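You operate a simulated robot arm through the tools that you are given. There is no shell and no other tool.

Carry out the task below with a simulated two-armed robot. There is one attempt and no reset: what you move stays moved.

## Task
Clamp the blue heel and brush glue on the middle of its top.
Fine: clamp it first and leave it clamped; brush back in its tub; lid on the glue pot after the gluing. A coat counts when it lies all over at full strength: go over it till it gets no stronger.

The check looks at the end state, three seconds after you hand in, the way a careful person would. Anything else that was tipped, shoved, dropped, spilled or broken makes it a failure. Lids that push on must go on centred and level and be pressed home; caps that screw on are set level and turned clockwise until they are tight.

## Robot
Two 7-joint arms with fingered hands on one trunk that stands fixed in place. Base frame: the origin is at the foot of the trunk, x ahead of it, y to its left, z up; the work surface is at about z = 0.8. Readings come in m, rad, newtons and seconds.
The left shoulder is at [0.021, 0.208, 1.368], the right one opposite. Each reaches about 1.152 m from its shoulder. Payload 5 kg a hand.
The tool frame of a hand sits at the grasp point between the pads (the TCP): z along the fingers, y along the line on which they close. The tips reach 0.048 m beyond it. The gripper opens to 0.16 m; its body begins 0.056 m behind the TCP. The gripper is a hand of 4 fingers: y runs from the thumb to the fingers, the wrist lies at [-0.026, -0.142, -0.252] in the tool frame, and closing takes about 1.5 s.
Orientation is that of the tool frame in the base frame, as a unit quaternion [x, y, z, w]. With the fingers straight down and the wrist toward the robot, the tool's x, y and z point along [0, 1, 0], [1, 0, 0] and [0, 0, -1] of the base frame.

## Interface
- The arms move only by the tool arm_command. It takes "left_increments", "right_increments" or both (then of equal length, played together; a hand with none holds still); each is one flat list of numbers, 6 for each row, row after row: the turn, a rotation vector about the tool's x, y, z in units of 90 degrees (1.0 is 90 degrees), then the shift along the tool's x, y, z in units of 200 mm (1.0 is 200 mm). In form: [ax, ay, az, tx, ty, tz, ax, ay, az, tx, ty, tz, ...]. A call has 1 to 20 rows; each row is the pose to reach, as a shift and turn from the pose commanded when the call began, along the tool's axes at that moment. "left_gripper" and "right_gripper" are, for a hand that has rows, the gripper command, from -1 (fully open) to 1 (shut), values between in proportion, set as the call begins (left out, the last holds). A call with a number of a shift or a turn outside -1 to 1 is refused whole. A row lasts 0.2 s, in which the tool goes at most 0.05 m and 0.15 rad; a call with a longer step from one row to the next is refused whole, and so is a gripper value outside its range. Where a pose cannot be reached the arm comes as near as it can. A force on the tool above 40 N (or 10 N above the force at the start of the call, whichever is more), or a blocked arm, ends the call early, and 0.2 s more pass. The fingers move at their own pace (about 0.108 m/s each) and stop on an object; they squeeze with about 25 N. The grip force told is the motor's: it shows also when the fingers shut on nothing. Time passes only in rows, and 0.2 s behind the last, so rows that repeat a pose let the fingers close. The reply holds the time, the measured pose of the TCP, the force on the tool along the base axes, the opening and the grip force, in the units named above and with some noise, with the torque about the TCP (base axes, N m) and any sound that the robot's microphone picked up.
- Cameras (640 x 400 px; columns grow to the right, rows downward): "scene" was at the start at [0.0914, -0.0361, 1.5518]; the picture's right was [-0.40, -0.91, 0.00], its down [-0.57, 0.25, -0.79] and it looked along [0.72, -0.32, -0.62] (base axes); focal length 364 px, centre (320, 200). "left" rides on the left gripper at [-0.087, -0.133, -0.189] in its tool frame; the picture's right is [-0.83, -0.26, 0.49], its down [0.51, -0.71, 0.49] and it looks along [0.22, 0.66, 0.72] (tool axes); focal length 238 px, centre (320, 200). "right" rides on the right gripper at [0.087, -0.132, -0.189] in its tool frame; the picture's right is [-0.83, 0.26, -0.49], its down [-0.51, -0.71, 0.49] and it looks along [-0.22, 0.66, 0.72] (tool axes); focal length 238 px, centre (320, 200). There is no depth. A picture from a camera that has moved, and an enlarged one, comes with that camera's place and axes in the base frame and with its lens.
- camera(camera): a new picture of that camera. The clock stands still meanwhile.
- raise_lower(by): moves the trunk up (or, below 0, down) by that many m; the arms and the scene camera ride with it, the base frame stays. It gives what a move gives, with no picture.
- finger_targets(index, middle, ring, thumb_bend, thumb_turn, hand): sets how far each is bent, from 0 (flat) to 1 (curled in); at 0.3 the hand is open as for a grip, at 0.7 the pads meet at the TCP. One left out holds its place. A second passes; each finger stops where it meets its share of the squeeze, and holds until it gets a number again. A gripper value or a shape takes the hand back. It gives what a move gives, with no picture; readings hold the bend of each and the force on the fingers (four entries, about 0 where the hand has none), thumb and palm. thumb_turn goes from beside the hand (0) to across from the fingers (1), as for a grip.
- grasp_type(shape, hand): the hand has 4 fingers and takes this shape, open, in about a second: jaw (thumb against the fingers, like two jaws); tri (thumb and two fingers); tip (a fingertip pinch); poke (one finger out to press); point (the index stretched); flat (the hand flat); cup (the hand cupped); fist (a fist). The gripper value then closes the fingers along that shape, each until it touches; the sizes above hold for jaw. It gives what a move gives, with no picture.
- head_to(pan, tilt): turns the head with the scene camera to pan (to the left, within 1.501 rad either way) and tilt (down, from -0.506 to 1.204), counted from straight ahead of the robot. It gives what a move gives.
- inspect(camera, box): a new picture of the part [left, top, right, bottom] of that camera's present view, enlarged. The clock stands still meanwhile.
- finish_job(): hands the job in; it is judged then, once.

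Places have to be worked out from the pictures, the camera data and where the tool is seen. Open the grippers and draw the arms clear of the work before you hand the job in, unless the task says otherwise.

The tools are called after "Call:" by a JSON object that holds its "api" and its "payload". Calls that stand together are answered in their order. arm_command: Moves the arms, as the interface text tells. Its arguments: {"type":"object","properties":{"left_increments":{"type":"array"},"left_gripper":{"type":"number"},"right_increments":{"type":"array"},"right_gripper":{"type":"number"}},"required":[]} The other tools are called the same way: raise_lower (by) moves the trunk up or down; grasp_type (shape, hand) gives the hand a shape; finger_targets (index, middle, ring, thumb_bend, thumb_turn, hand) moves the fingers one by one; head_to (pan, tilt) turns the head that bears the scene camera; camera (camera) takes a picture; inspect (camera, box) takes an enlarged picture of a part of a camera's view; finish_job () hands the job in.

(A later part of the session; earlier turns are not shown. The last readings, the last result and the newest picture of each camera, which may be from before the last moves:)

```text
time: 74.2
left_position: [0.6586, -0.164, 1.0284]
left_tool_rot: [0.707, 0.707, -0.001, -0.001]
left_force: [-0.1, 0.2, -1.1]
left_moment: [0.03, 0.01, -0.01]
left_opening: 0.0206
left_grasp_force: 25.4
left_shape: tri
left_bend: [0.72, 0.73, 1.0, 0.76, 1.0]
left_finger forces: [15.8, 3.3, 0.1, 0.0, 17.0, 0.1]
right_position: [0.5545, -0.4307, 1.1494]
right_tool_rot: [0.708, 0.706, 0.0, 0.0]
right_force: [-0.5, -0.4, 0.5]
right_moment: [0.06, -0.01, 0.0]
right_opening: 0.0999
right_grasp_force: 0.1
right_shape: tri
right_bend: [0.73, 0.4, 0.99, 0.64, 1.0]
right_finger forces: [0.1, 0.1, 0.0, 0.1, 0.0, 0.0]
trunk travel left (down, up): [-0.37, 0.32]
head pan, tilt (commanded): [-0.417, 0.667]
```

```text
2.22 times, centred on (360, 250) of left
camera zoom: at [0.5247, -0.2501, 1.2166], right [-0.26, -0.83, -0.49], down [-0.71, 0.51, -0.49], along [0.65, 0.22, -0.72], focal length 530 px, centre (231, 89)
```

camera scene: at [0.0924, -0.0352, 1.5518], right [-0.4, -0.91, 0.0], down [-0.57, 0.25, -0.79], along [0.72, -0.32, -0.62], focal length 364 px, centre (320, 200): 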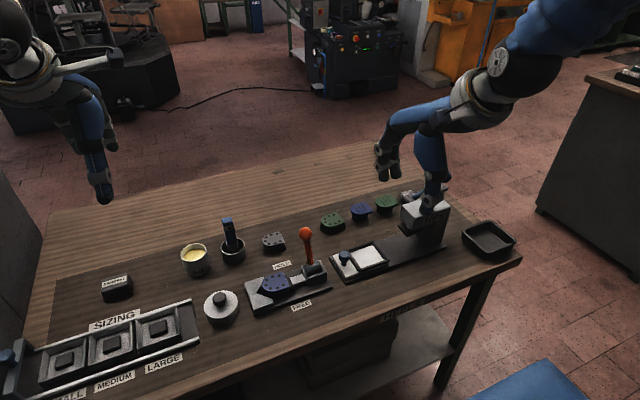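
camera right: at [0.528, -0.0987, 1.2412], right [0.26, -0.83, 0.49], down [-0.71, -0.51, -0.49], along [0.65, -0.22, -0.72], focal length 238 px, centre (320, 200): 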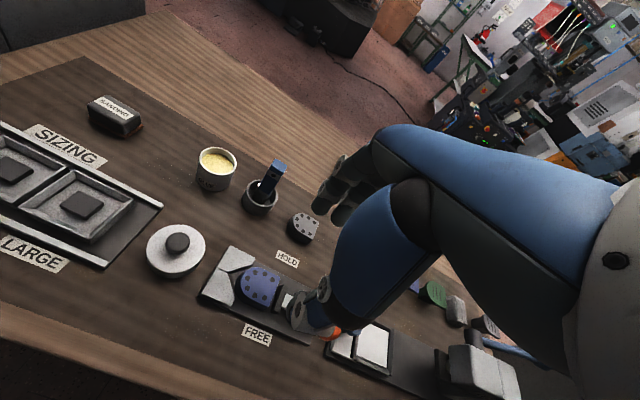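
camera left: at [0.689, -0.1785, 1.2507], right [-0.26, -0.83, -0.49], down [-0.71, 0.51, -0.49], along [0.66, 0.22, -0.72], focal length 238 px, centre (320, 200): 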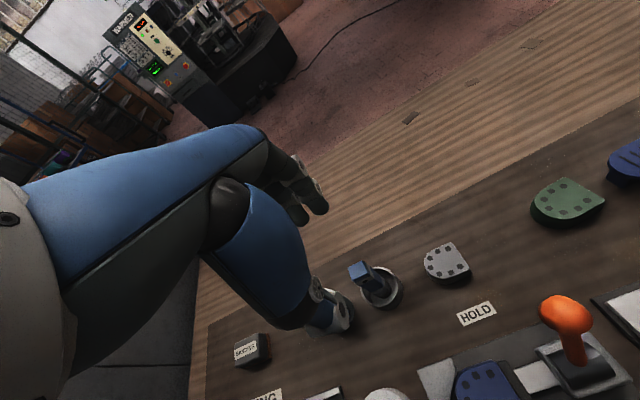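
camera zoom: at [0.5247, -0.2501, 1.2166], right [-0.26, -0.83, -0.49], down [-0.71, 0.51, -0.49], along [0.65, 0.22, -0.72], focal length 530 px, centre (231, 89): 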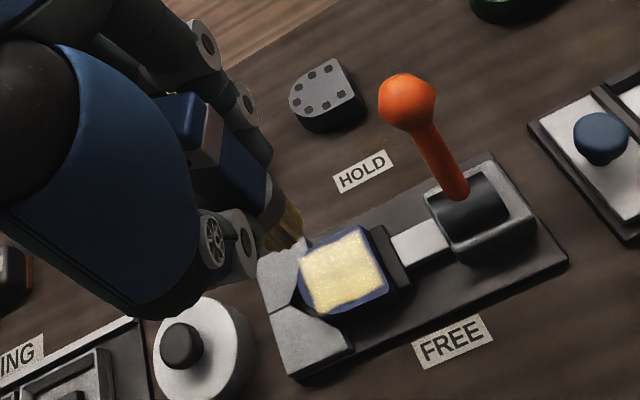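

The coat is identical after a freshly loaded pass, so it's saturated. The heel is still clamped. Before returning the brush, I'll measure the tub carefully.

Call:
{"api": "inspect", "payload": {"camera": "scene", "box": [200, 220, 270, 280]}}

Call:
{"api": "inspect", "payload": {"camera": "right", "box": [130, 60, 220, 140]}}

Call:
{"api": "inspect", "payload": {"camera": "scene", "box": [240, 170, 330, 270]}}

Call:
{"api": "inspect", "payload": {"camera": "right", "box": [100, 80, 210, 180]}}

```text
6.67 times, centred on (235, 250) of scene
camera zoom: at [0.0918, -0.0366, 1.5517], right [-0.4, -0.91, 0.0], down [-0.57, 0.25, -0.79], along [0.72, -0.32, -0.62], focal length 2424 px, centre (887, -133)
```

zoom: 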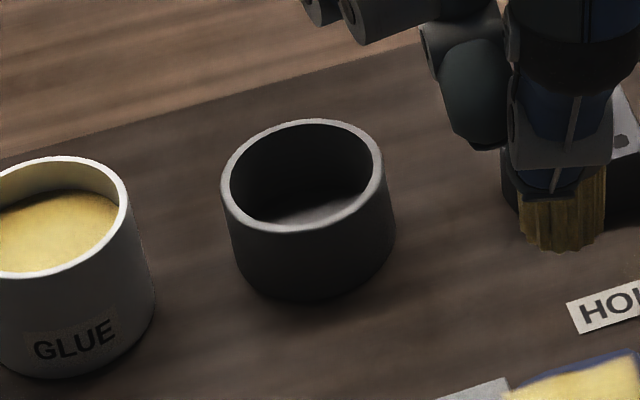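

```text
5.00 times, centred on (175, 100) of right
camera zoom: at [0.4216, -0.3441, 1.339], right [0.26, -0.83, 0.49], down [-0.71, -0.51, -0.49], along [0.66, -0.22, -0.72], focal length 1192 px, centre (1045, 700)
```

zoom: 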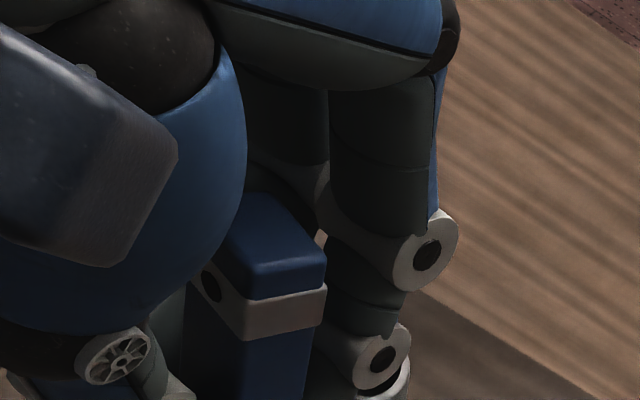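

```text
4.00 times, centred on (285, 220) of scene
camera zoom: at [0.0918, -0.0366, 1.5517], right [-0.4, -0.91, 0.0], down [-0.57, 0.25, -0.79], along [0.72, -0.32, -0.62], focal length 1454 px, centre (460, 120)
```

zoom: 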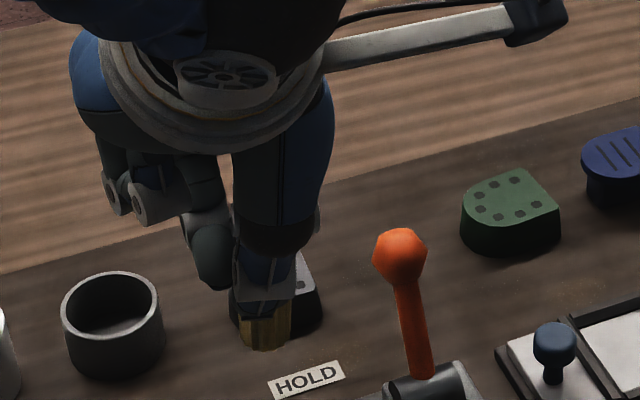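

```text
4.00 times, centred on (155, 130) of right
camera zoom: at [0.4216, -0.3441, 1.339], right [0.26, -0.83, 0.49], down [-0.71, -0.51, -0.49], along [0.66, -0.22, -0.72], focal length 953 px, centre (980, 480)
```

zoom: 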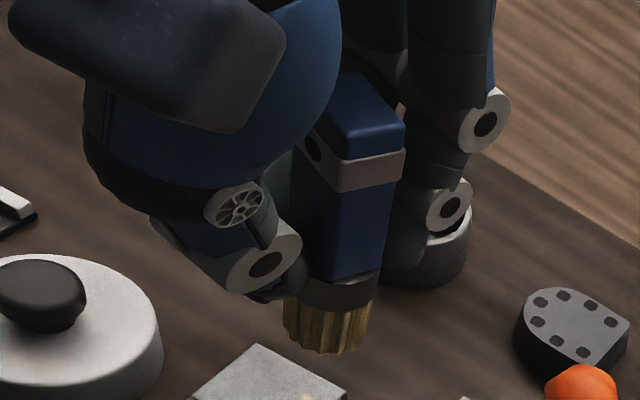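

The tub is about 65 mm across with its rim at z≈0.84, and the fingertips should clear it by several millimetres when the brush touches the floor. I'll carry the brush over the tub.

Call:
{"api": "arm_command", "payload": {"left_increments": [0, 0, 0, 0.0825, 0.2, 0, 0, 0, 0, 0.165, 0.4, 0, 0, 0, 0, 0.2475, 0.6, 0, 0, 0, 0, 0.33, 0.797, 0, 0, 0, 0, 0.33, 0.797, 0]}}

Call:
{"api": "inspect", "payload": {"camera": "scene", "box": [180, 170, 280, 280]}}

Call:
{"api": "inspect", "payload": {"camera": "right", "box": [100, 20, 220, 140]}}

Call:
{"api": "inspect", "payload": {"camera": "left", "box": [260, 160, 420, 320]}}

```text
time: 75.4
left_position: [0.8168, -0.0969, 1.0307]
left_tool_rot: [0.707, 0.707, 0.001, -0.001]
left_force: [0.2, -0.5, 0.8]
left_moment: [0.05, -0.05, 0.06]
left_opening: 0.0208
left_grasp_force: 25.0
left_shape: tri
left_bend: [0.72, 0.73, 1.0, 0.76, 1.0]
left_finger forces: [15.7, 2.9, 0.0, 0.0, 17.1, 0.1]
right_position: [0.553, -0.4304, 1.1509]
right_tool_rot: [0.707, 0.707, -0.001, 0.0]
right_force: [0.4, -1.0, 0.4]
right_moment: [0.02, -0.08, 0.0]
right_opening: 0.1
right_grasp_force: 0.0
right_shape: tri
right_bend: [0.73, 0.4, 0.99, 0.64, 1.0]
right_finger forces: [0.1, 0.1, 0.0, 0.0, 0.0, 0.0]
trunk travel left (down, up): [-0.37, 0.32]
head pan, tilt (commanded): [-0.417, 0.667]
```

```text
3.64 times, centred on (230, 225) of scene
camera zoom: at [0.09, -0.037, 1.552], right [-0.4, -0.91, 0.0], down [-0.57, 0.25, -0.79], along [0.72, -0.32, -0.62], focal length 1322 px, centre (647, 109)
```

zoom: 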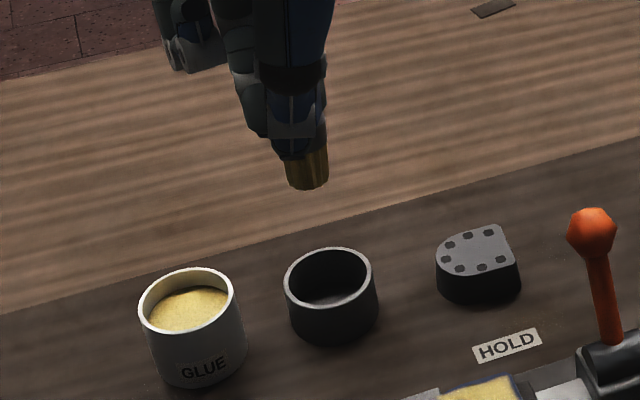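

```text
3.33 times, centred on (160, 80) of right
camera zoom: at [0.42, -0.3445, 1.3396], right [0.26, -0.83, 0.49], down [-0.71, -0.51, -0.49], along [0.66, -0.22, -0.72], focal length 794 px, centre (853, 600)
```

zoom: 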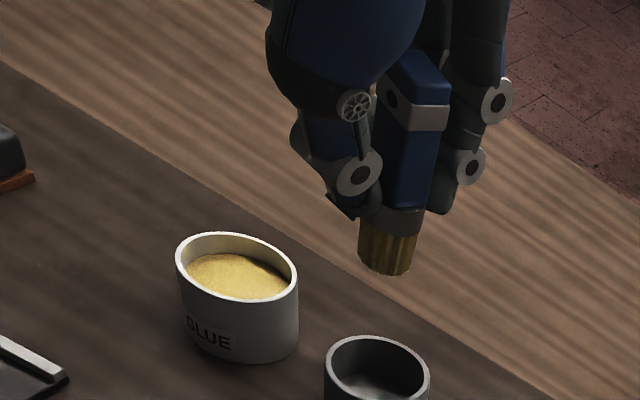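

```text
2.50 times, centred on (340, 240) of left
camera zoom: at [0.6831, -0.1835, 1.218], right [-0.26, -0.83, -0.49], down [-0.71, 0.51, -0.49], along [0.66, 0.22, -0.72], focal length 596 px, centre (270, 100)
```

zoom: 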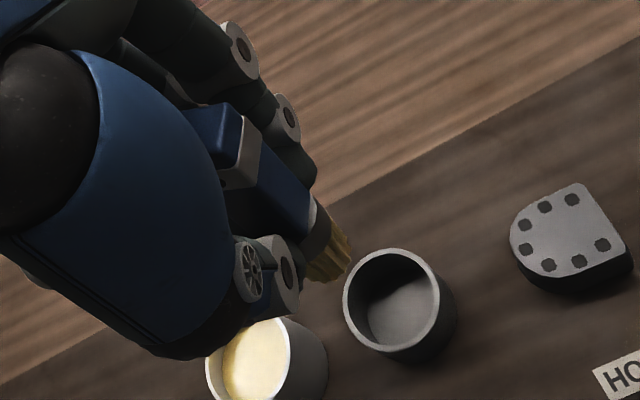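

The brush is essentially upright with its tip at (0.828, -0.102), and the tub centre is (0.824, -0.102). I'll shift 4 mm back and lower it into the tub in stages.

Call:
{"api": "arm_command", "payload": {"left_increments": [0, 0, 0, 0, -0.02, 0.15, 0, 0, 0, 0, -0.02, 0.3, 0, 0, 0, 0, -0.02, 0.42, 0, 0, 0, 0, -0.02, 0.42]}}

Call:
{"api": "inspect", "payload": {"camera": "scene", "box": [190, 200, 270, 280]}}

Call:
{"api": "inspect", "payload": {"camera": "right", "box": [110, 40, 210, 130]}}

Call:
{"api": "inspect", "payload": {"camera": "left", "box": [260, 160, 420, 320]}}

```text
time: 76.4
left_position: [0.8132, -0.0984, 0.9432]
left_tool_rot: [0.707, 0.707, 0.0, -0.001]
left_force: [-1.0, 1.2, -0.1]
left_moment: [-0.01, -0.01, 0.0]
left_opening: 0.0206
left_grasp_force: 25.2
left_shape: tri
left_bend: [0.72, 0.73, 1.0, 0.76, 1.0]
left_finger forces: [15.7, 2.9, 0.1, 0.1, 17.0, 0.0]
right_position: [0.5538, -0.4302, 1.1502]
right_tool_rot: [0.706, 0.708, 0.0, 0.0]
right_force: [0.5, 0.2, 1.0]
right_moment: [-0.01, -0.01, -0.01]
right_opening: 0.1002
right_grasp_force: 0.0
right_shape: tri
right_bend: [0.73, 0.4, 0.99, 0.64, 1.0]
right_finger forces: [0.0, 0.0, 0.0, 0.1, 0.1, 0.0]
trunk travel left (down, up): [-0.37, 0.32]
head pan, tilt (commanded): [-0.417, 0.667]
```

```text
5.00 times, centred on (230, 240) of scene
camera zoom: at [0.0909, -0.0363, 1.5519], right [-0.4, -0.91, 0.0], down [-0.57, 0.25, -0.79], along [0.72, -0.32, -0.62], focal length 1818 px, centre (770, 0)
```

zoom: 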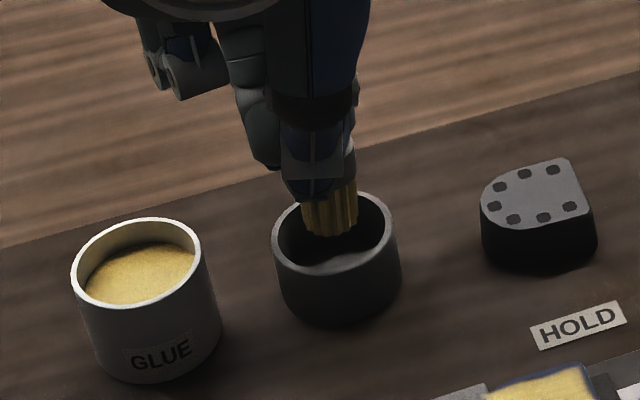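

```text
4.44 times, centred on (160, 85) of right
camera zoom: at [0.4209, -0.3438, 1.3395], right [0.26, -0.83, 0.49], down [-0.71, -0.51, -0.49], along [0.66, -0.22, -0.72], focal length 1059 px, centre (1031, 711)
```

zoom: 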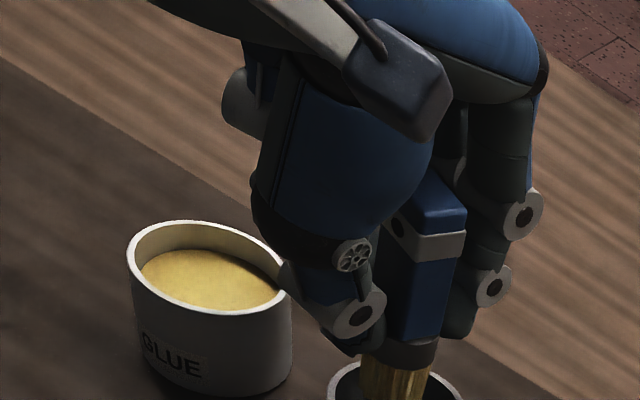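

```text
2.50 times, centred on (340, 240) of left
camera zoom: at [0.6796, -0.1831, 1.1329], right [-0.26, -0.83, -0.49], down [-0.71, 0.51, -0.49], along [0.66, 0.22, -0.72], focal length 596 px, centre (270, 100)
```

zoom: 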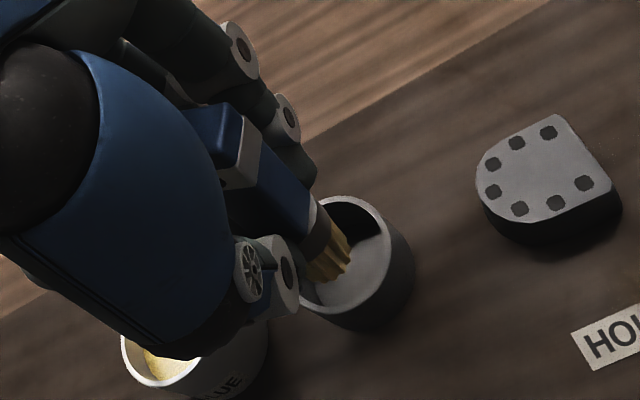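

The bristles are entering the tub with room all round. Lowering further.

Call:
{"api": "arm_command", "payload": {"left_increments": [0, 0, 0, 0, 0, 0.05, 0, 0, 0, 0, 0, 0.1, 0, 0, 0, 0, 0, 0.15, 0, 0, 0, 0, 0, 0.15]}}

Call:
{"api": "inspect", "payload": {"camera": "scene", "box": [190, 200, 270, 280]}}

Call:
{"api": "inspect", "payload": {"camera": "right", "box": [120, 60, 220, 150]}}

Call:
{"api": "inspect", "payload": {"camera": "left", "box": [260, 160, 420, 320]}}

```text
time: 77.4
left_position: [0.8122, -0.0978, 0.9145]
left_tool_rot: [0.707, 0.707, 0.0, 0.0]
left_force: [0.0, 0.3, -0.7]
left_moment: [-0.01, -0.01, -0.03]
left_opening: 0.0209
left_grasp_force: 25.1
left_shape: tri
left_bend: [0.72, 0.73, 1.0, 0.76, 1.0]
left_finger forces: [15.7, 2.9, 0.0, 0.1, 17.0, 0.0]
right_position: [0.5544, -0.4297, 1.1499]
right_tool_rot: [0.707, 0.707, 0.0, 0.0]
right_force: [-1.1, -0.7, -0.6]
right_moment: [-0.03, -0.05, -0.06]
right_opening: 0.1001
right_grasp_force: 0.1
right_shape: tri
right_bend: [0.73, 0.4, 0.99, 0.64, 1.0]
right_finger forces: [0.0, 0.0, 0.1, 0.1, 0.0, 0.1]
trunk travel left (down, up): [-0.37, 0.32]
head pan, tilt (commanded): [-0.417, 0.667]
```

```text
5.00 times, centred on (230, 240) of scene
camera zoom: at [0.0912, -0.0362, 1.5519], right [-0.4, -0.91, 0.0], down [-0.57, 0.25, -0.79], along [0.72, -0.32, -0.62], focal length 1818 px, centre (770, 0)
```

zoom: 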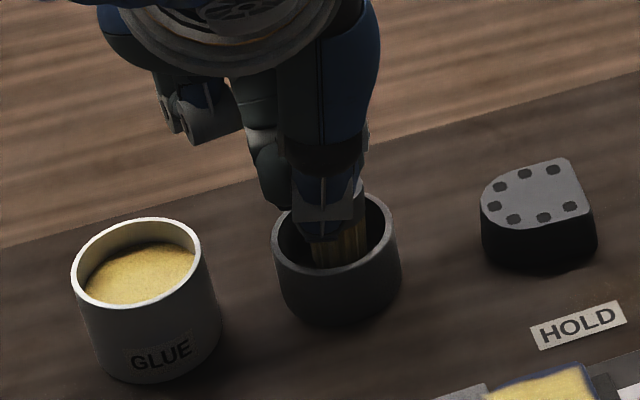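

```text
4.44 times, centred on (170, 105) of right
camera zoom: at [0.4211, -0.3437, 1.3394], right [0.26, -0.83, 0.49], down [-0.71, -0.51, -0.49], along [0.66, -0.22, -0.72], focal length 1059 px, centre (987, 622)
```

zoom: 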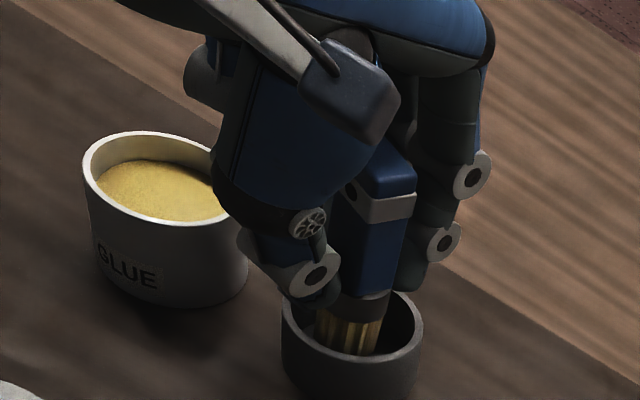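

```text
2.50 times, centred on (340, 240) of left
camera zoom: at [0.6797, -0.1837, 1.1035], right [-0.26, -0.83, -0.49], down [-0.71, 0.51, -0.49], along [0.66, 0.22, -0.72], focal length 596 px, centre (270, 100)
```

zoom: 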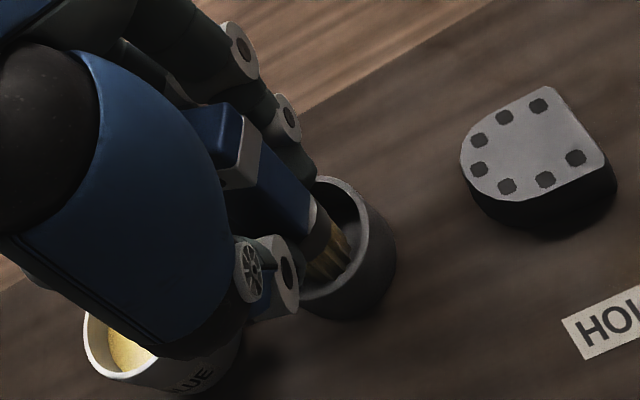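

The brush is centred in the tub with clearance all round. I'll lower the last couple of centimetres slowly until the bristles touch the floor.

Call:
{"api": "arm_command", "payload": {"left_increments": [0, 0, 0, 0, 0, 0.02, 0, 0, 0, 0, 0, 0.04, 0, 0, 0, 0, 0, 0.06, 0, 0, 0, 0, 0, 0.075, 0, 0, 0, 0, 0, 0.075]}}

Call:
{"api": "inspect", "payload": {"camera": "right", "box": [120, 60, 220, 150]}}

```text
time: 78.6
left_position: [0.8135, -0.0977, 0.8985]
left_tool_rot: [0.707, 0.707, 0.0, 0.0]
left_force: [0.0, -1.6, -0.1]
left_moment: [-0.02, 0.01, 0.0]
left_opening: 0.0204
left_grasp_force: 24.9
left_shape: tri
left_bend: [0.72, 0.73, 1.0, 0.76, 1.0]
left_finger forces: [15.7, 2.9, 0.0, 0.0, 17.0, 0.1]
right_position: [0.5534, -0.4301, 1.1508]
right_tool_rot: [0.707, 0.707, -0.001, 0.001]
right_force: [0.2, -0.2, 0.4]
right_moment: [-0.02, 0.01, -0.02]
right_opening: 0.0998
right_grasp_force: 0.1
right_shape: tri
right_bend: [0.73, 0.4, 0.99, 0.64, 1.0]
right_finger forces: [0.0, 0.0, 0.0, 0.0, 0.0, 0.1]
trunk travel left (down, up): [-0.37, 0.32]
head pan, tilt (commanded): [-0.417, 0.667]
```

```text
4.44 times, centred on (170, 105) of right
camera zoom: at [0.4214, -0.3438, 1.3393], right [0.26, -0.83, 0.49], down [-0.71, -0.51, -0.49], along [0.66, -0.22, -0.72], focal length 1059 px, centre (987, 622)
```

zoom: 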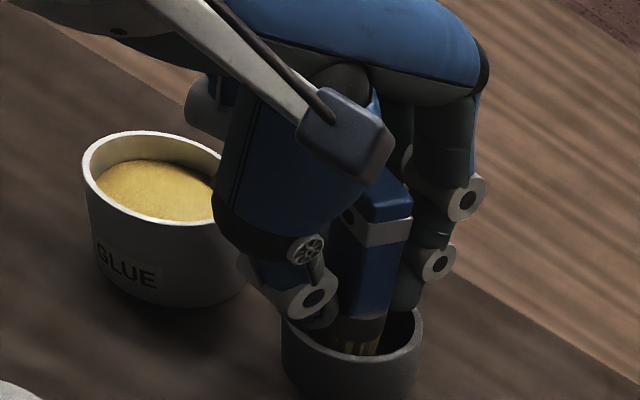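

No contact yet at 0.8985. Continuing in about 1.5 mm steps.

Call:
{"api": "arm_command", "payload": {"left_increments": [0, 0, 0, 0, 0, 0.007, 0, 0, 0, 0, 0, 0.014, 0, 0, 0, 0, 0, 0.02, 0, 0, 0, 0, 0, 0.02]}}

Call:
{"api": "inspect", "payload": {"camera": "scene", "box": [190, 200, 270, 280]}}

```text
time: 79.6
left_position: [0.8141, -0.0962, 0.896]
left_tool_rot: [0.707, 0.707, -0.001, 0.0]
left_force: [-0.1, -1.2, -0.8]
left_moment: [-0.01, 0.01, 0.0]
left_opening: 0.0207
left_grasp_force: 25.0
left_shape: tri
left_bend: [0.72, 0.73, 1.0, 0.76, 1.0]
left_finger forces: [15.7, 2.9, 0.0, 0.0, 17.0, 0.1]
right_position: [0.5546, -0.4291, 1.149]
right_tool_rot: [0.707, 0.707, 0.0, 0.0]
right_force: [0.0, -0.7, -0.1]
right_moment: [-0.04, 0.02, 0.01]
right_opening: 0.1002
right_grasp_force: 0.0
right_shape: tri
right_bend: [0.73, 0.4, 0.99, 0.64, 1.0]
right_finger forces: [0.1, 0.0, 0.0, 0.1, 0.0, 0.1]
trunk travel left (down, up): [-0.37, 0.32]
head pan, tilt (commanded): [-0.417, 0.667]
```

```text
5.00 times, centred on (230, 240) of scene
camera zoom: at [0.0915, -0.0363, 1.5518], right [-0.4, -0.91, 0.0], down [-0.57, 0.25, -0.79], along [0.72, -0.32, -0.62], focal length 1818 px, centre (770, 0)
```

zoom: 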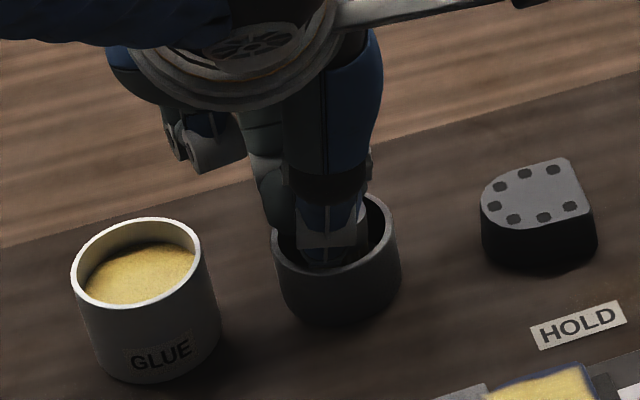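

Still free. Going another 4 mm in 1 mm steps.

Call:
{"api": "arm_command", "payload": {"left_increments": [0, 0, 0, 0, 0, 0.005, 0, 0, 0, 0, 0, 0.01, 0, 0, 0, 0, 0, 0.015, 0, 0, 0, 0, 0, 0.018, 0, 0, 0, 0, 0, 0.018]}}

Call:
{"api": "inspect", "payload": {"camera": "right", "box": [130, 80, 210, 150]}}

```text
time: 80.8
left_position: [0.8131, -0.0962, 0.8927]
left_tool_rot: [0.706, 0.708, 0.001, 0.001]
left_force: [-0.6, 2.9, 12.0]
left_moment: [-0.05, -0.13, 0.05]
left_opening: 0.0207
left_grasp_force: 24.5
left_shape: tri
left_bend: [0.72, 0.73, 1.0, 0.76, 1.0]
left_finger forces: [16.6, 4.1, 0.1, 0.0, 19.5, 0.0]
right_position: [0.5531, -0.4306, 1.1501]
right_tool_rot: [0.707, 0.707, 0.0, 0.0]
right_force: [0.5, 0.1, 0.2]
right_moment: [0.01, 0.02, 0.0]
right_opening: 0.1001
right_grasp_force: 0.1
right_shape: tri
right_bend: [0.73, 0.4, 0.99, 0.64, 1.0]
right_finger forces: [0.1, 0.0, 0.0, 0.0, 0.1, 0.0]
trunk travel left (down, up): [-0.37, 0.32]
head pan, tilt (commanded): [-0.417, 0.667]
```

```text
5.71 times, centred on (170, 115) of right
camera zoom: at [0.4205, -0.3434, 1.3398], right [0.26, -0.83, 0.49], down [-0.71, -0.51, -0.49], along [0.66, -0.22, -0.72], focal length 1362 px, centre (1177, 686)
```

zoom: 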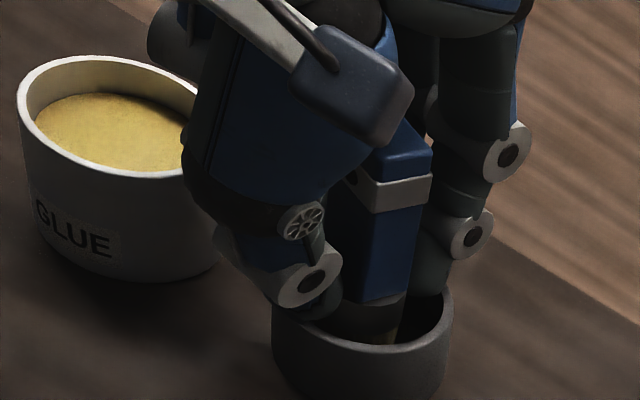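

Solid contact at 12 N, with the same signature as the pot, so the bristles are on the tub floor. I'll ease up 1 mm and release the handle.

Call:
{"api": "arm_command", "payload": {"left_increments": [0, 0, 0, 0, 0, -0.005, 0, 0, 0, 0, 0, -0.005]}}

Call:
{"api": "arm_command", "payload": {"left_increments": [0, 0, 0, 0, 0, 0, 0, 0, 0, 0, 0, 0, 0, 0, 0, 0, 0, 0, 0, 0, 0, 0, 0, 0], "left_gripper": 0.2}}

Call:
{"api": "inspect", "payload": {"camera": "right", "box": [120, 60, 220, 150]}}

Call:
{"api": "inspect", "payload": {"camera": "left", "box": [260, 160, 420, 320]}}

```text
time: 81.4
left_position: [0.813, -0.0961, 0.8934]
left_tool_rot: [0.707, 0.707, 0.0, 0.0]
left_force: [0.4, 2.2, 11.1]
left_moment: [-0.06, -0.14, 0.05]
left_opening: 0.0205
left_grasp_force: 24.6
left_shape: tri
left_bend: [0.72, 0.73, 1.0, 0.76, 1.0]
left_finger forces: [16.9, 4.0, 0.0, 0.0, 18.8, 0.0]
right_position: [0.5525, -0.4309, 1.1506]
right_tool_rot: [0.707, 0.707, 0.0, 0.0]
right_force: [-0.5, -0.6, -1.0]
right_moment: [0.04, 0.0, 0.02]
right_opening: 0.1001
right_grasp_force: 0.0
right_shape: tri
right_bend: [0.73, 0.4, 0.99, 0.64, 1.0]
right_finger forces: [0.0, 0.0, 0.1, 0.0, 0.0, 0.0]
trunk travel left (down, up): [-0.37, 0.32]
head pan, tilt (commanded): [-0.417, 0.667]
```

```text
time: 82.4
left_position: [0.8127, -0.0974, 0.8929]
left_tool_rot: [0.707, 0.707, 0.0, 0.0]
left_force: [-0.1, 0.5, 0.0]
left_moment: [0.03, 0.03, -0.02]
left_opening: 0.0633
left_grasp_force: 0.0
left_shape: tri
left_bend: [0.74, 0.49, 0.99, 0.72, 1.0]
left_finger forces: [0.1, 0.0, 0.1, 0.1, 0.0, 0.0]
right_position: [0.5534, -0.43, 1.1508]
right_tool_rot: [0.708, 0.707, -0.001, 0.0]
right_force: [0.0, -0.5, 0.0]
right_moment: [0.0, 0.0, -0.01]
right_opening: 0.1001
right_grasp_force: 0.1
right_shape: tri
right_bend: [0.73, 0.4, 0.99, 0.64, 1.0]
right_finger forces: [0.1, 0.0, 0.0, 0.0, 0.0, 0.0]
trunk travel left (down, up): [-0.37, 0.32]
head pan, tilt (commanded): [-0.417, 0.667]
```

```text
4.44 times, centred on (170, 105) of right
camera zoom: at [0.4212, -0.3438, 1.3393], right [0.26, -0.83, 0.49], down [-0.71, -0.51, -0.49], along [0.66, -0.22, -0.72], focal length 1059 px, centre (987, 622)
```

zoom: 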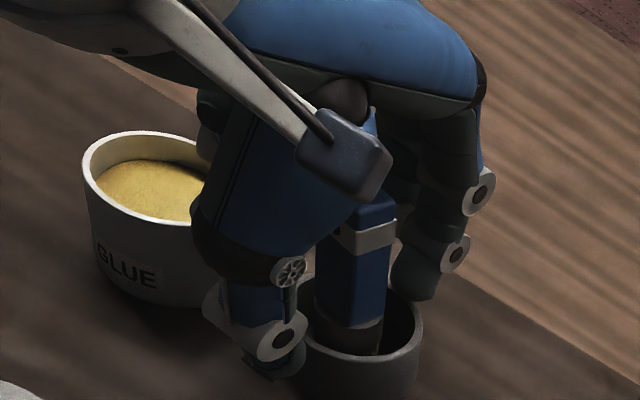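

```text
2.50 times, centred on (340, 240) of left
camera zoom: at [0.6798, -0.1831, 1.0811], right [-0.26, -0.83, -0.49], down [-0.71, 0.51, -0.49], along [0.66, 0.22, -0.72], focal length 596 px, centre (270, 100)
```

zoom: 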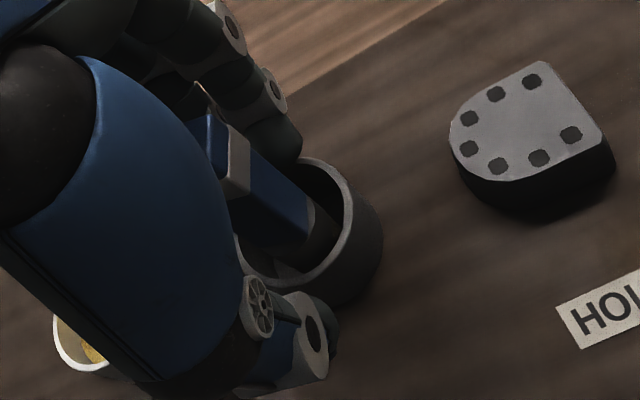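

The brush is free and standing in the tub. I'll open a bit wider and withdraw straight up.

Call:
{"api": "arm_command", "payload": {"left_increments": [0, 0, 0, 0, 0, 0, 0, 0, 0, 0, 0, 0, 0, 0, 0, 0, 0, -0.05, 0, 0, 0, 0, 0, -0.15, 0, 0, 0, 0, 0, -0.3, 0, 0, 0, 0, 0, -0.5, 0, 0, 0, 0, 0, -0.7, 0, 0, 0, 0, 0, -0.85, 0, 0, 0, 0, 0, -0.85], "left_gripper": -0.25}}

Call:
{"api": "inspect", "payload": {"camera": "scene", "box": [170, 190, 270, 290]}}

Call:
{"api": "inspect", "payload": {"camera": "right", "box": [100, 40, 220, 150]}}

Call:
{"api": "camera", "payload": {"camera": "left"}}

```text
time: 84.4
left_position: [0.8123, -0.0964, 1.0639]
left_tool_rot: [0.707, 0.707, -0.001, -0.001]
left_force: [-0.2, -0.2, 0.0]
left_moment: [0.03, 0.0, -0.03]
left_opening: 0.0996
left_grasp_force: 0.1
left_shape: tri
left_bend: [0.73, 0.4, 0.99, 0.64, 1.0]
left_finger forces: [0.0, 0.0, 0.0, 0.1, 0.1, 0.0]
right_position: [0.5528, -0.4311, 1.1491]
right_tool_rot: [0.707, 0.707, 0.0, 0.0]
right_force: [0.5, 0.6, -0.6]
right_moment: [-0.03, 0.04, -0.01]
right_opening: 0.1001
right_grasp_force: 0.1
right_shape: tri
right_bend: [0.73, 0.4, 0.99, 0.64, 1.0]
right_finger forces: [0.0, 0.1, 0.0, 0.0, 0.0, 0.0]
trunk travel left (down, up): [-0.37, 0.32]
head pan, tilt (commanded): [-0.417, 0.667]
```

```text
4.00 times, centred on (220, 240) of scene
camera zoom: at [0.092, -0.0364, 1.5517], right [-0.4, -0.91, 0.0], down [-0.57, 0.25, -0.79], along [0.72, -0.32, -0.62], focal length 1454 px, centre (720, 40)
```

zoom: 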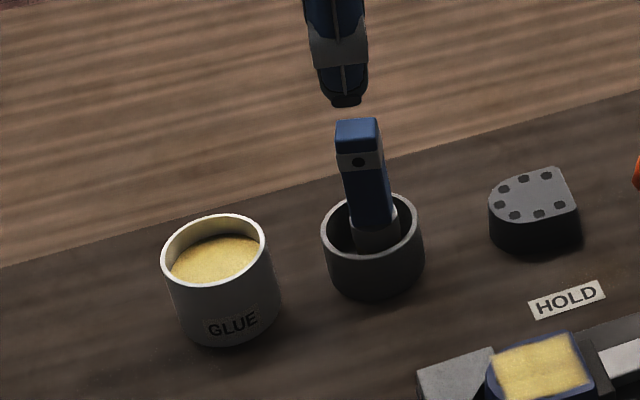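

```text
3.64 times, centred on (160, 95) of right
camera zoom: at [0.4218, -0.3439, 1.339], right [0.26, -0.83, 0.49], down [-0.71, -0.51, -0.49], along [0.66, -0.22, -0.72], focal length 867 px, centre (902, 582)
```

zoom: 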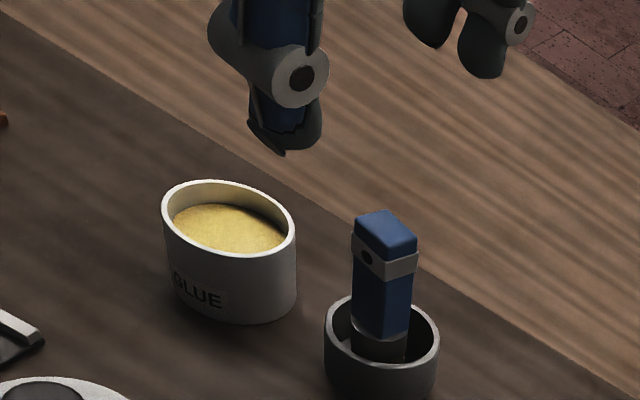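

```text
taken
camera left: at [0.679, -0.1823, 1.2536], right [-0.26, -0.83, -0.49], down [-0.71, 0.51, -0.49], along [0.66, 0.22, -0.72], focal length 238 px, centre (320, 200)
```

left: 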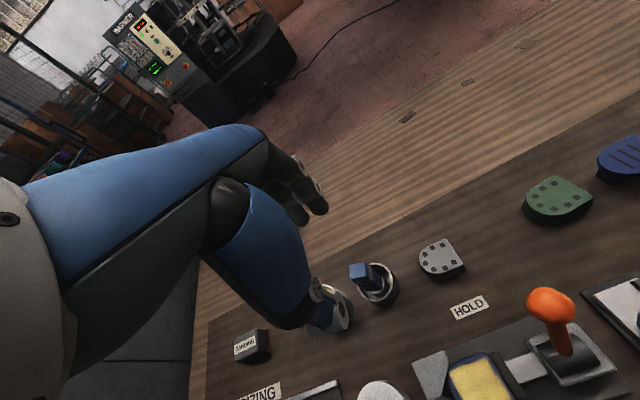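

The brush is standing upright in its tub. Now the lid: I'll examine it and its knob closely from several cameras.

Call:
{"api": "inspect", "payload": {"camera": "scene", "box": [190, 275, 260, 335]}}

Call:
{"api": "inspect", "payload": {"camera": "right", "box": [60, 120, 150, 200]}}

Call:
{"api": "inspect", "payload": {"camera": "scene", "box": [165, 225, 235, 285]}}

Call:
{"api": "inspect", "payload": {"camera": "right", "box": [110, 70, 200, 140]}}

```text
6.67 times, centred on (225, 305) of scene
camera zoom: at [0.092, -0.0364, 1.5517], right [-0.4, -0.91, 0.0], down [-0.57, 0.25, -0.79], along [0.72, -0.32, -0.62], focal length 2424 px, centre (953, -500)
```

zoom: 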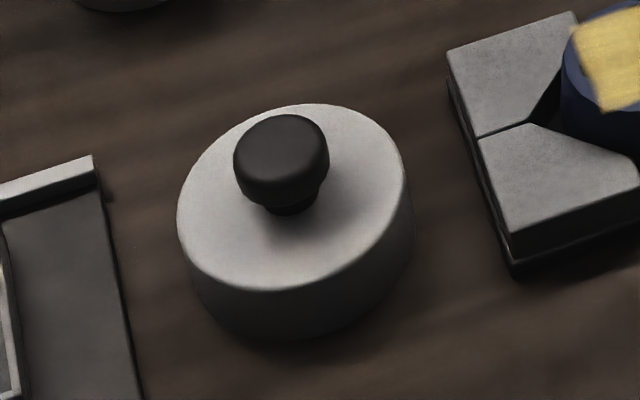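

```text
5.00 times, centred on (105, 160) of right
camera zoom: at [0.4218, -0.3439, 1.339], right [0.26, -0.83, 0.49], down [-0.71, -0.51, -0.49], along [0.66, -0.22, -0.72], focal length 1192 px, centre (1395, 400)
```

zoom: 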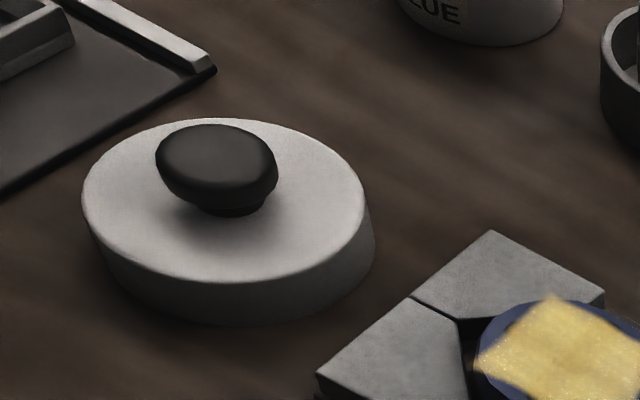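

```text
6.67 times, centred on (200, 255) of scene
camera zoom: at [0.092, -0.0364, 1.5517], right [-0.4, -0.91, 0.0], down [-0.57, 0.25, -0.79], along [0.72, -0.32, -0.62], focal length 2424 px, centre (1120, -167)
```

zoom: 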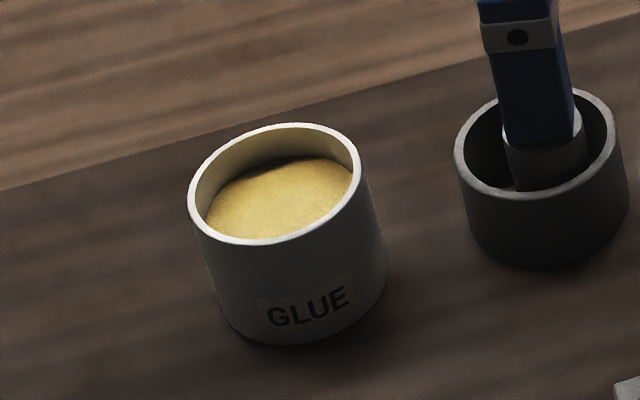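

```text
5.71 times, centred on (155, 105) of right
camera zoom: at [0.4218, -0.3439, 1.339], right [0.26, -0.83, 0.49], down [-0.71, -0.51, -0.49], along [0.66, -0.22, -0.72], focal length 1362 px, centre (1263, 743)
```

zoom: 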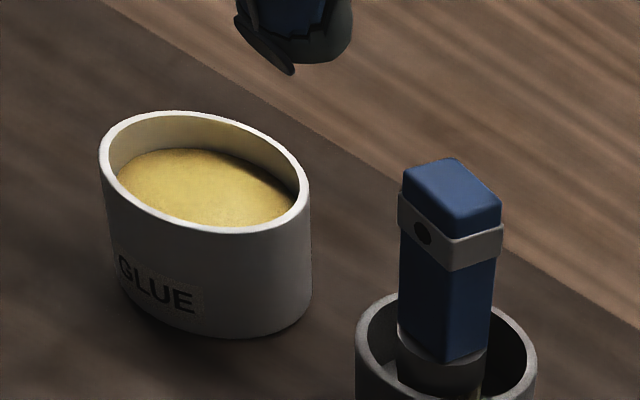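

The lid's centre is about (0.663, -0.034) and its top is at z≈0.827. The knob head is about 34 mm across, centred at z≈0.849. The pot centre is about (0.8267, -0.0015), with its rim at z≈0.86. I'll bring the left hand above the lid knob.

Call:
{"api": "arm_command", "payload": {"left_increments": [0, 0, 0, 0.08, -0.19, 0, 0, 0, 0, 0.16, -0.38, 0.05, 0, 0, 0, 0.25, -0.57, 0.15, 0, 0, 0, 0.3345, -0.7485, 0.25, 0, 0, 0, 0.3345, -0.7485, 0.42, 0, 0, 0, 0.3345, -0.7485, 0.42], "left_gripper": 0}}

Call:
{"api": "inspect", "payload": {"camera": "scene", "box": [170, 210, 280, 340]}}

Call:
{"api": "inspect", "payload": {"camera": "right", "box": [40, 60, 180, 210]}}

Call:
{"api": "inspect", "payload": {"camera": "left", "box": [240, 160, 440, 340]}}

```text
time: 85.8
left_position: [0.6634, -0.0288, 0.9789]
left_tool_rot: [0.707, 0.708, 0.001, 0.0]
left_force: [-1.3, 1.0, 0.5]
left_moment: [-0.04, -0.08, 0.03]
left_opening: 0.0801
left_grasp_force: 0.0
left_shape: tri
left_bend: [0.74, 0.45, 0.99, 0.69, 1.0]
left_finger forces: [0.0, 0.0, 0.0, 0.1, 0.0, 0.1]
right_position: [0.553, -0.4299, 1.1511]
right_tool_rot: [0.708, 0.707, 0.0, 0.0]
right_force: [-1.5, 0.8, 0.8]
right_moment: [-0.09, -0.07, -0.02]
right_opening: 0.1002
right_grasp_force: 0.1
right_shape: tri
right_bend: [0.73, 0.4, 0.99, 0.64, 1.0]
right_finger forces: [0.0, 0.1, 0.1, 0.1, 0.0, 0.0]
trunk travel left (down, up): [-0.37, 0.32]
head pan, tilt (commanded): [-0.417, 0.667]
```

```text
3.08 times, centred on (225, 275) of scene
camera zoom: at [0.09, -0.0353, 1.552], right [-0.4, -0.91, 0.0], down [-0.57, 0.25, -0.79], along [0.72, -0.32, -0.62], focal length 1119 px, centre (612, -31)
```

zoom: 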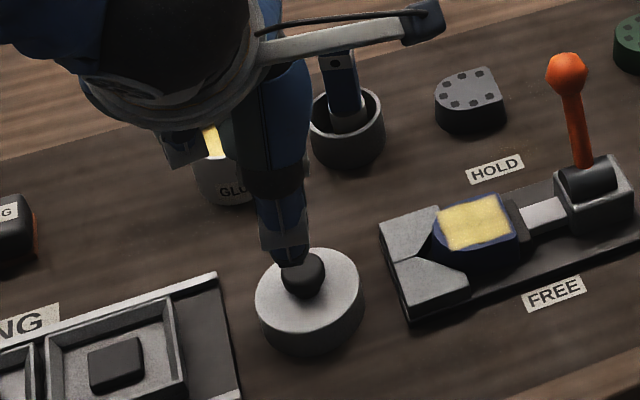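

```text
2.67 times, centred on (110, 135) of right
camera zoom: at [0.4201, -0.3428, 1.34], right [0.26, -0.83, 0.49], down [-0.71, -0.51, -0.49], along [0.66, -0.22, -0.72], focal length 636 px, centre (880, 373)
```

zoom: 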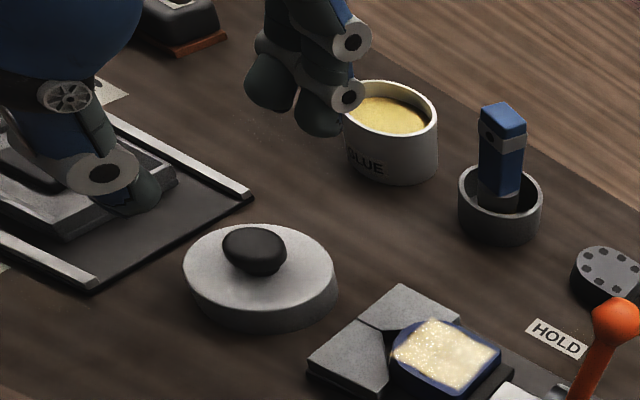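

```text
2.22 times, centred on (340, 250) of left
camera zoom: at [0.5302, -0.1144, 1.1684], right [-0.26, -0.83, -0.49], down [-0.71, 0.51, -0.49], along [0.66, 0.22, -0.72], focal length 530 px, centre (276, 89)
```

zoom: 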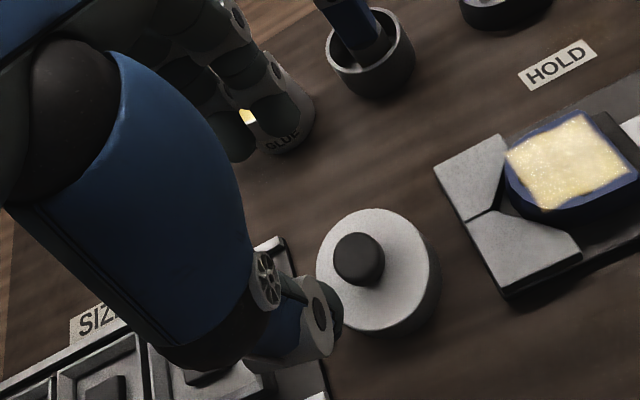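

The hand is centred over the knob. I'll descend to about 2 cm above grasp height and check.

Call:
{"api": "arm_command", "payload": {"left_increments": [0, 0, 0, 0.004, -0.005, 0.14, 0, 0, 0, 0.004, -0.005, 0.28, 0, 0, 0, 0.004, -0.005, 0.39, 0, 0, 0, 0.004, -0.005, 0.39]}}

Call:
{"api": "inspect", "payload": {"camera": "scene", "box": [180, 240, 270, 340]}}

Call:
{"api": "inspect", "payload": {"camera": "right", "box": [50, 90, 160, 200]}}

Call:
{"api": "inspect", "payload": {"camera": "left", "box": [260, 160, 420, 320]}}

```text
time: 86.8
left_position: [0.6628, -0.0283, 0.8993]
left_tool_rot: [0.707, 0.707, -0.001, 0.0]
left_force: [-0.4, 1.3, 0.3]
left_moment: [-0.02, -0.03, 0.02]
left_opening: 0.0806
left_grasp_force: 0.1
left_shape: tri
left_bend: [0.74, 0.45, 0.99, 0.69, 1.0]
left_finger forces: [0.0, 0.0, 0.0, 0.1, 0.1, 0.1]
right_position: [0.5537, -0.4301, 1.1513]
right_tool_rot: [0.708, 0.706, 0.0, 0.0]
right_force: [-0.4, 0.3, 0.0]
right_moment: [-0.03, -0.02, -0.02]
right_opening: 0.1
right_grasp_force: 0.1
right_shape: tri
right_bend: [0.73, 0.4, 0.99, 0.64, 1.0]
right_finger forces: [0.1, 0.1, 0.1, 0.0, 0.1, 0.1]
trunk travel left (down, up): [-0.37, 0.32]
head pan, tilt (commanded): [-0.417, 0.667]
```

```text
4.00 times, centred on (225, 290) of scene
camera zoom: at [0.0909, -0.0359, 1.5519], right [-0.4, -0.91, 0.0], down [-0.57, 0.25, -0.79], along [0.72, -0.32, -0.62], focal length 1454 px, centre (700, -160)
```

zoom: 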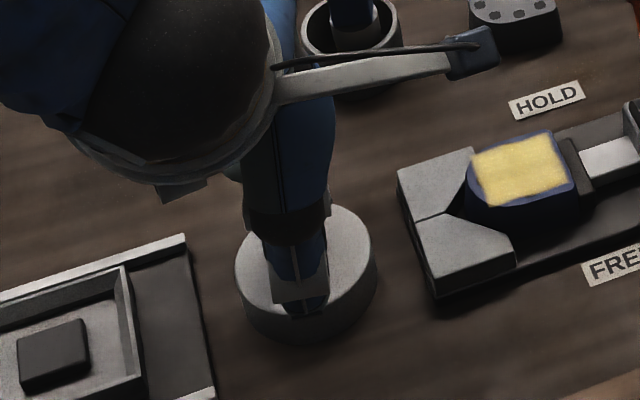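

```text
3.64 times, centred on (105, 145) of right
camera zoom: at [0.4208, -0.3435, 1.3396], right [0.26, -0.83, 0.49], down [-0.71, -0.51, -0.49], along [0.66, -0.22, -0.72], focal length 867 px, centre (1102, 400)
```

zoom: 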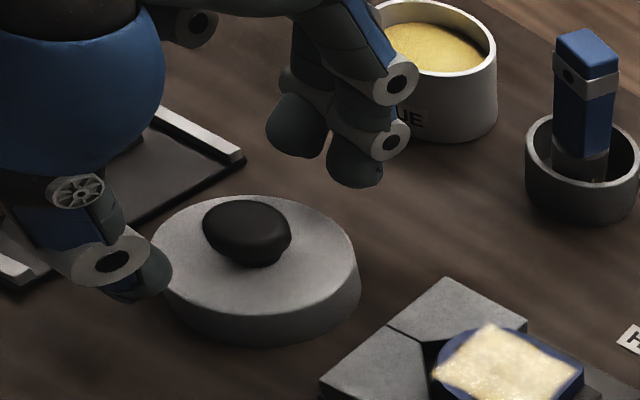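

```text
2.50 times, centred on (340, 240) of left
camera zoom: at [0.5292, -0.1142, 1.0889], right [-0.26, -0.83, -0.49], down [-0.71, 0.51, -0.49], along [0.66, 0.22, -0.72], focal length 596 px, centre (270, 100)
```

zoom: 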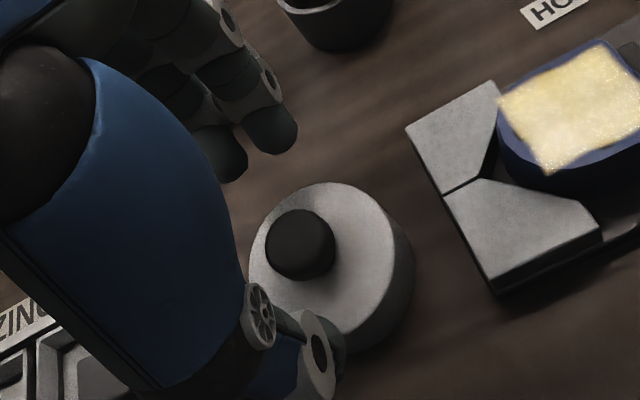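

The knob is well centred between the thumb and the two fingers. I'll lower the last 17 mm so the tips sit just above the lid's top, then close on the knob.

Call:
{"api": "arm_command", "payload": {"left_increments": [0, 0, 0, 0, 0, 0.04, 0, 0, 0, 0, 0, 0.08, 0, 0, 0, 0, 0, 0.08]}}

Call:
{"api": "inspect", "payload": {"camera": "right", "box": [50, 90, 160, 200]}}

Call:
{"api": "inspect", "payload": {"camera": "left", "box": [260, 160, 420, 320]}}

```text
time: 87.6
left_position: [0.6601, -0.0289, 0.884]
left_tool_rot: [0.707, 0.707, 0.001, 0.0]
left_force: [0.0, 0.0, 0.3]
left_moment: [0.01, -0.02, -0.01]
left_opening: 0.0804
left_grasp_force: 0.0
left_shape: tri
left_bend: [0.74, 0.45, 0.99, 0.69, 1.0]
left_finger forces: [0.0, 0.1, 0.1, 0.0, 0.0, 0.0]
right_position: [0.5536, -0.4312, 1.1499]
right_tool_rot: [0.707, 0.707, 0.0, 0.001]
right_force: [-0.3, 0.2, -0.5]
right_moment: [0.02, 0.01, 0.03]
right_opening: 0.1
right_grasp_force: 0.1
right_shape: tri
right_bend: [0.73, 0.4, 0.99, 0.64, 1.0]
right_finger forces: [0.0, 0.1, 0.0, 0.1, 0.0, 0.0]
trunk travel left (down, up): [-0.37, 0.32]
head pan, tilt (commanded): [-0.417, 0.667]
```

```text
3.64 times, centred on (105, 145) of right
camera zoom: at [0.4212, -0.3438, 1.3393], right [0.26, -0.83, 0.49], down [-0.71, -0.51, -0.49], along [0.66, -0.22, -0.72], focal length 867 px, centre (1102, 400)
```

zoom: 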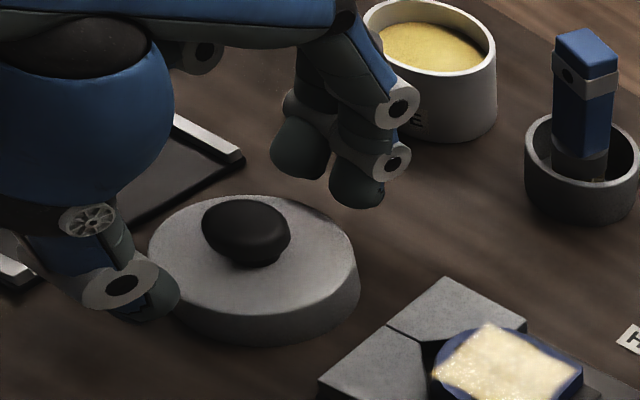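

```text
2.50 times, centred on (340, 240) of left
camera zoom: at [0.5283, -0.1147, 1.073], right [-0.26, -0.83, -0.49], down [-0.71, 0.51, -0.49], along [0.66, 0.22, -0.72], focal length 596 px, centre (270, 100)
```

zoom: 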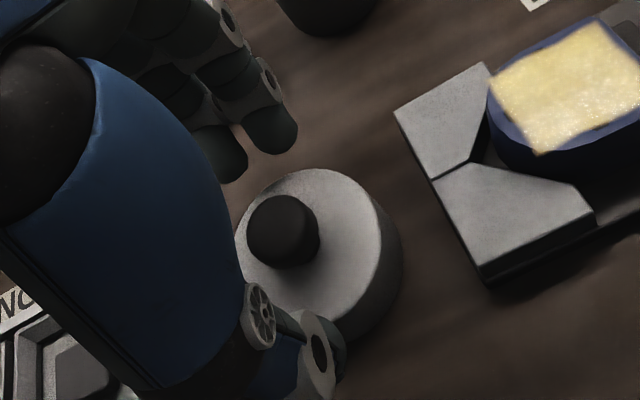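

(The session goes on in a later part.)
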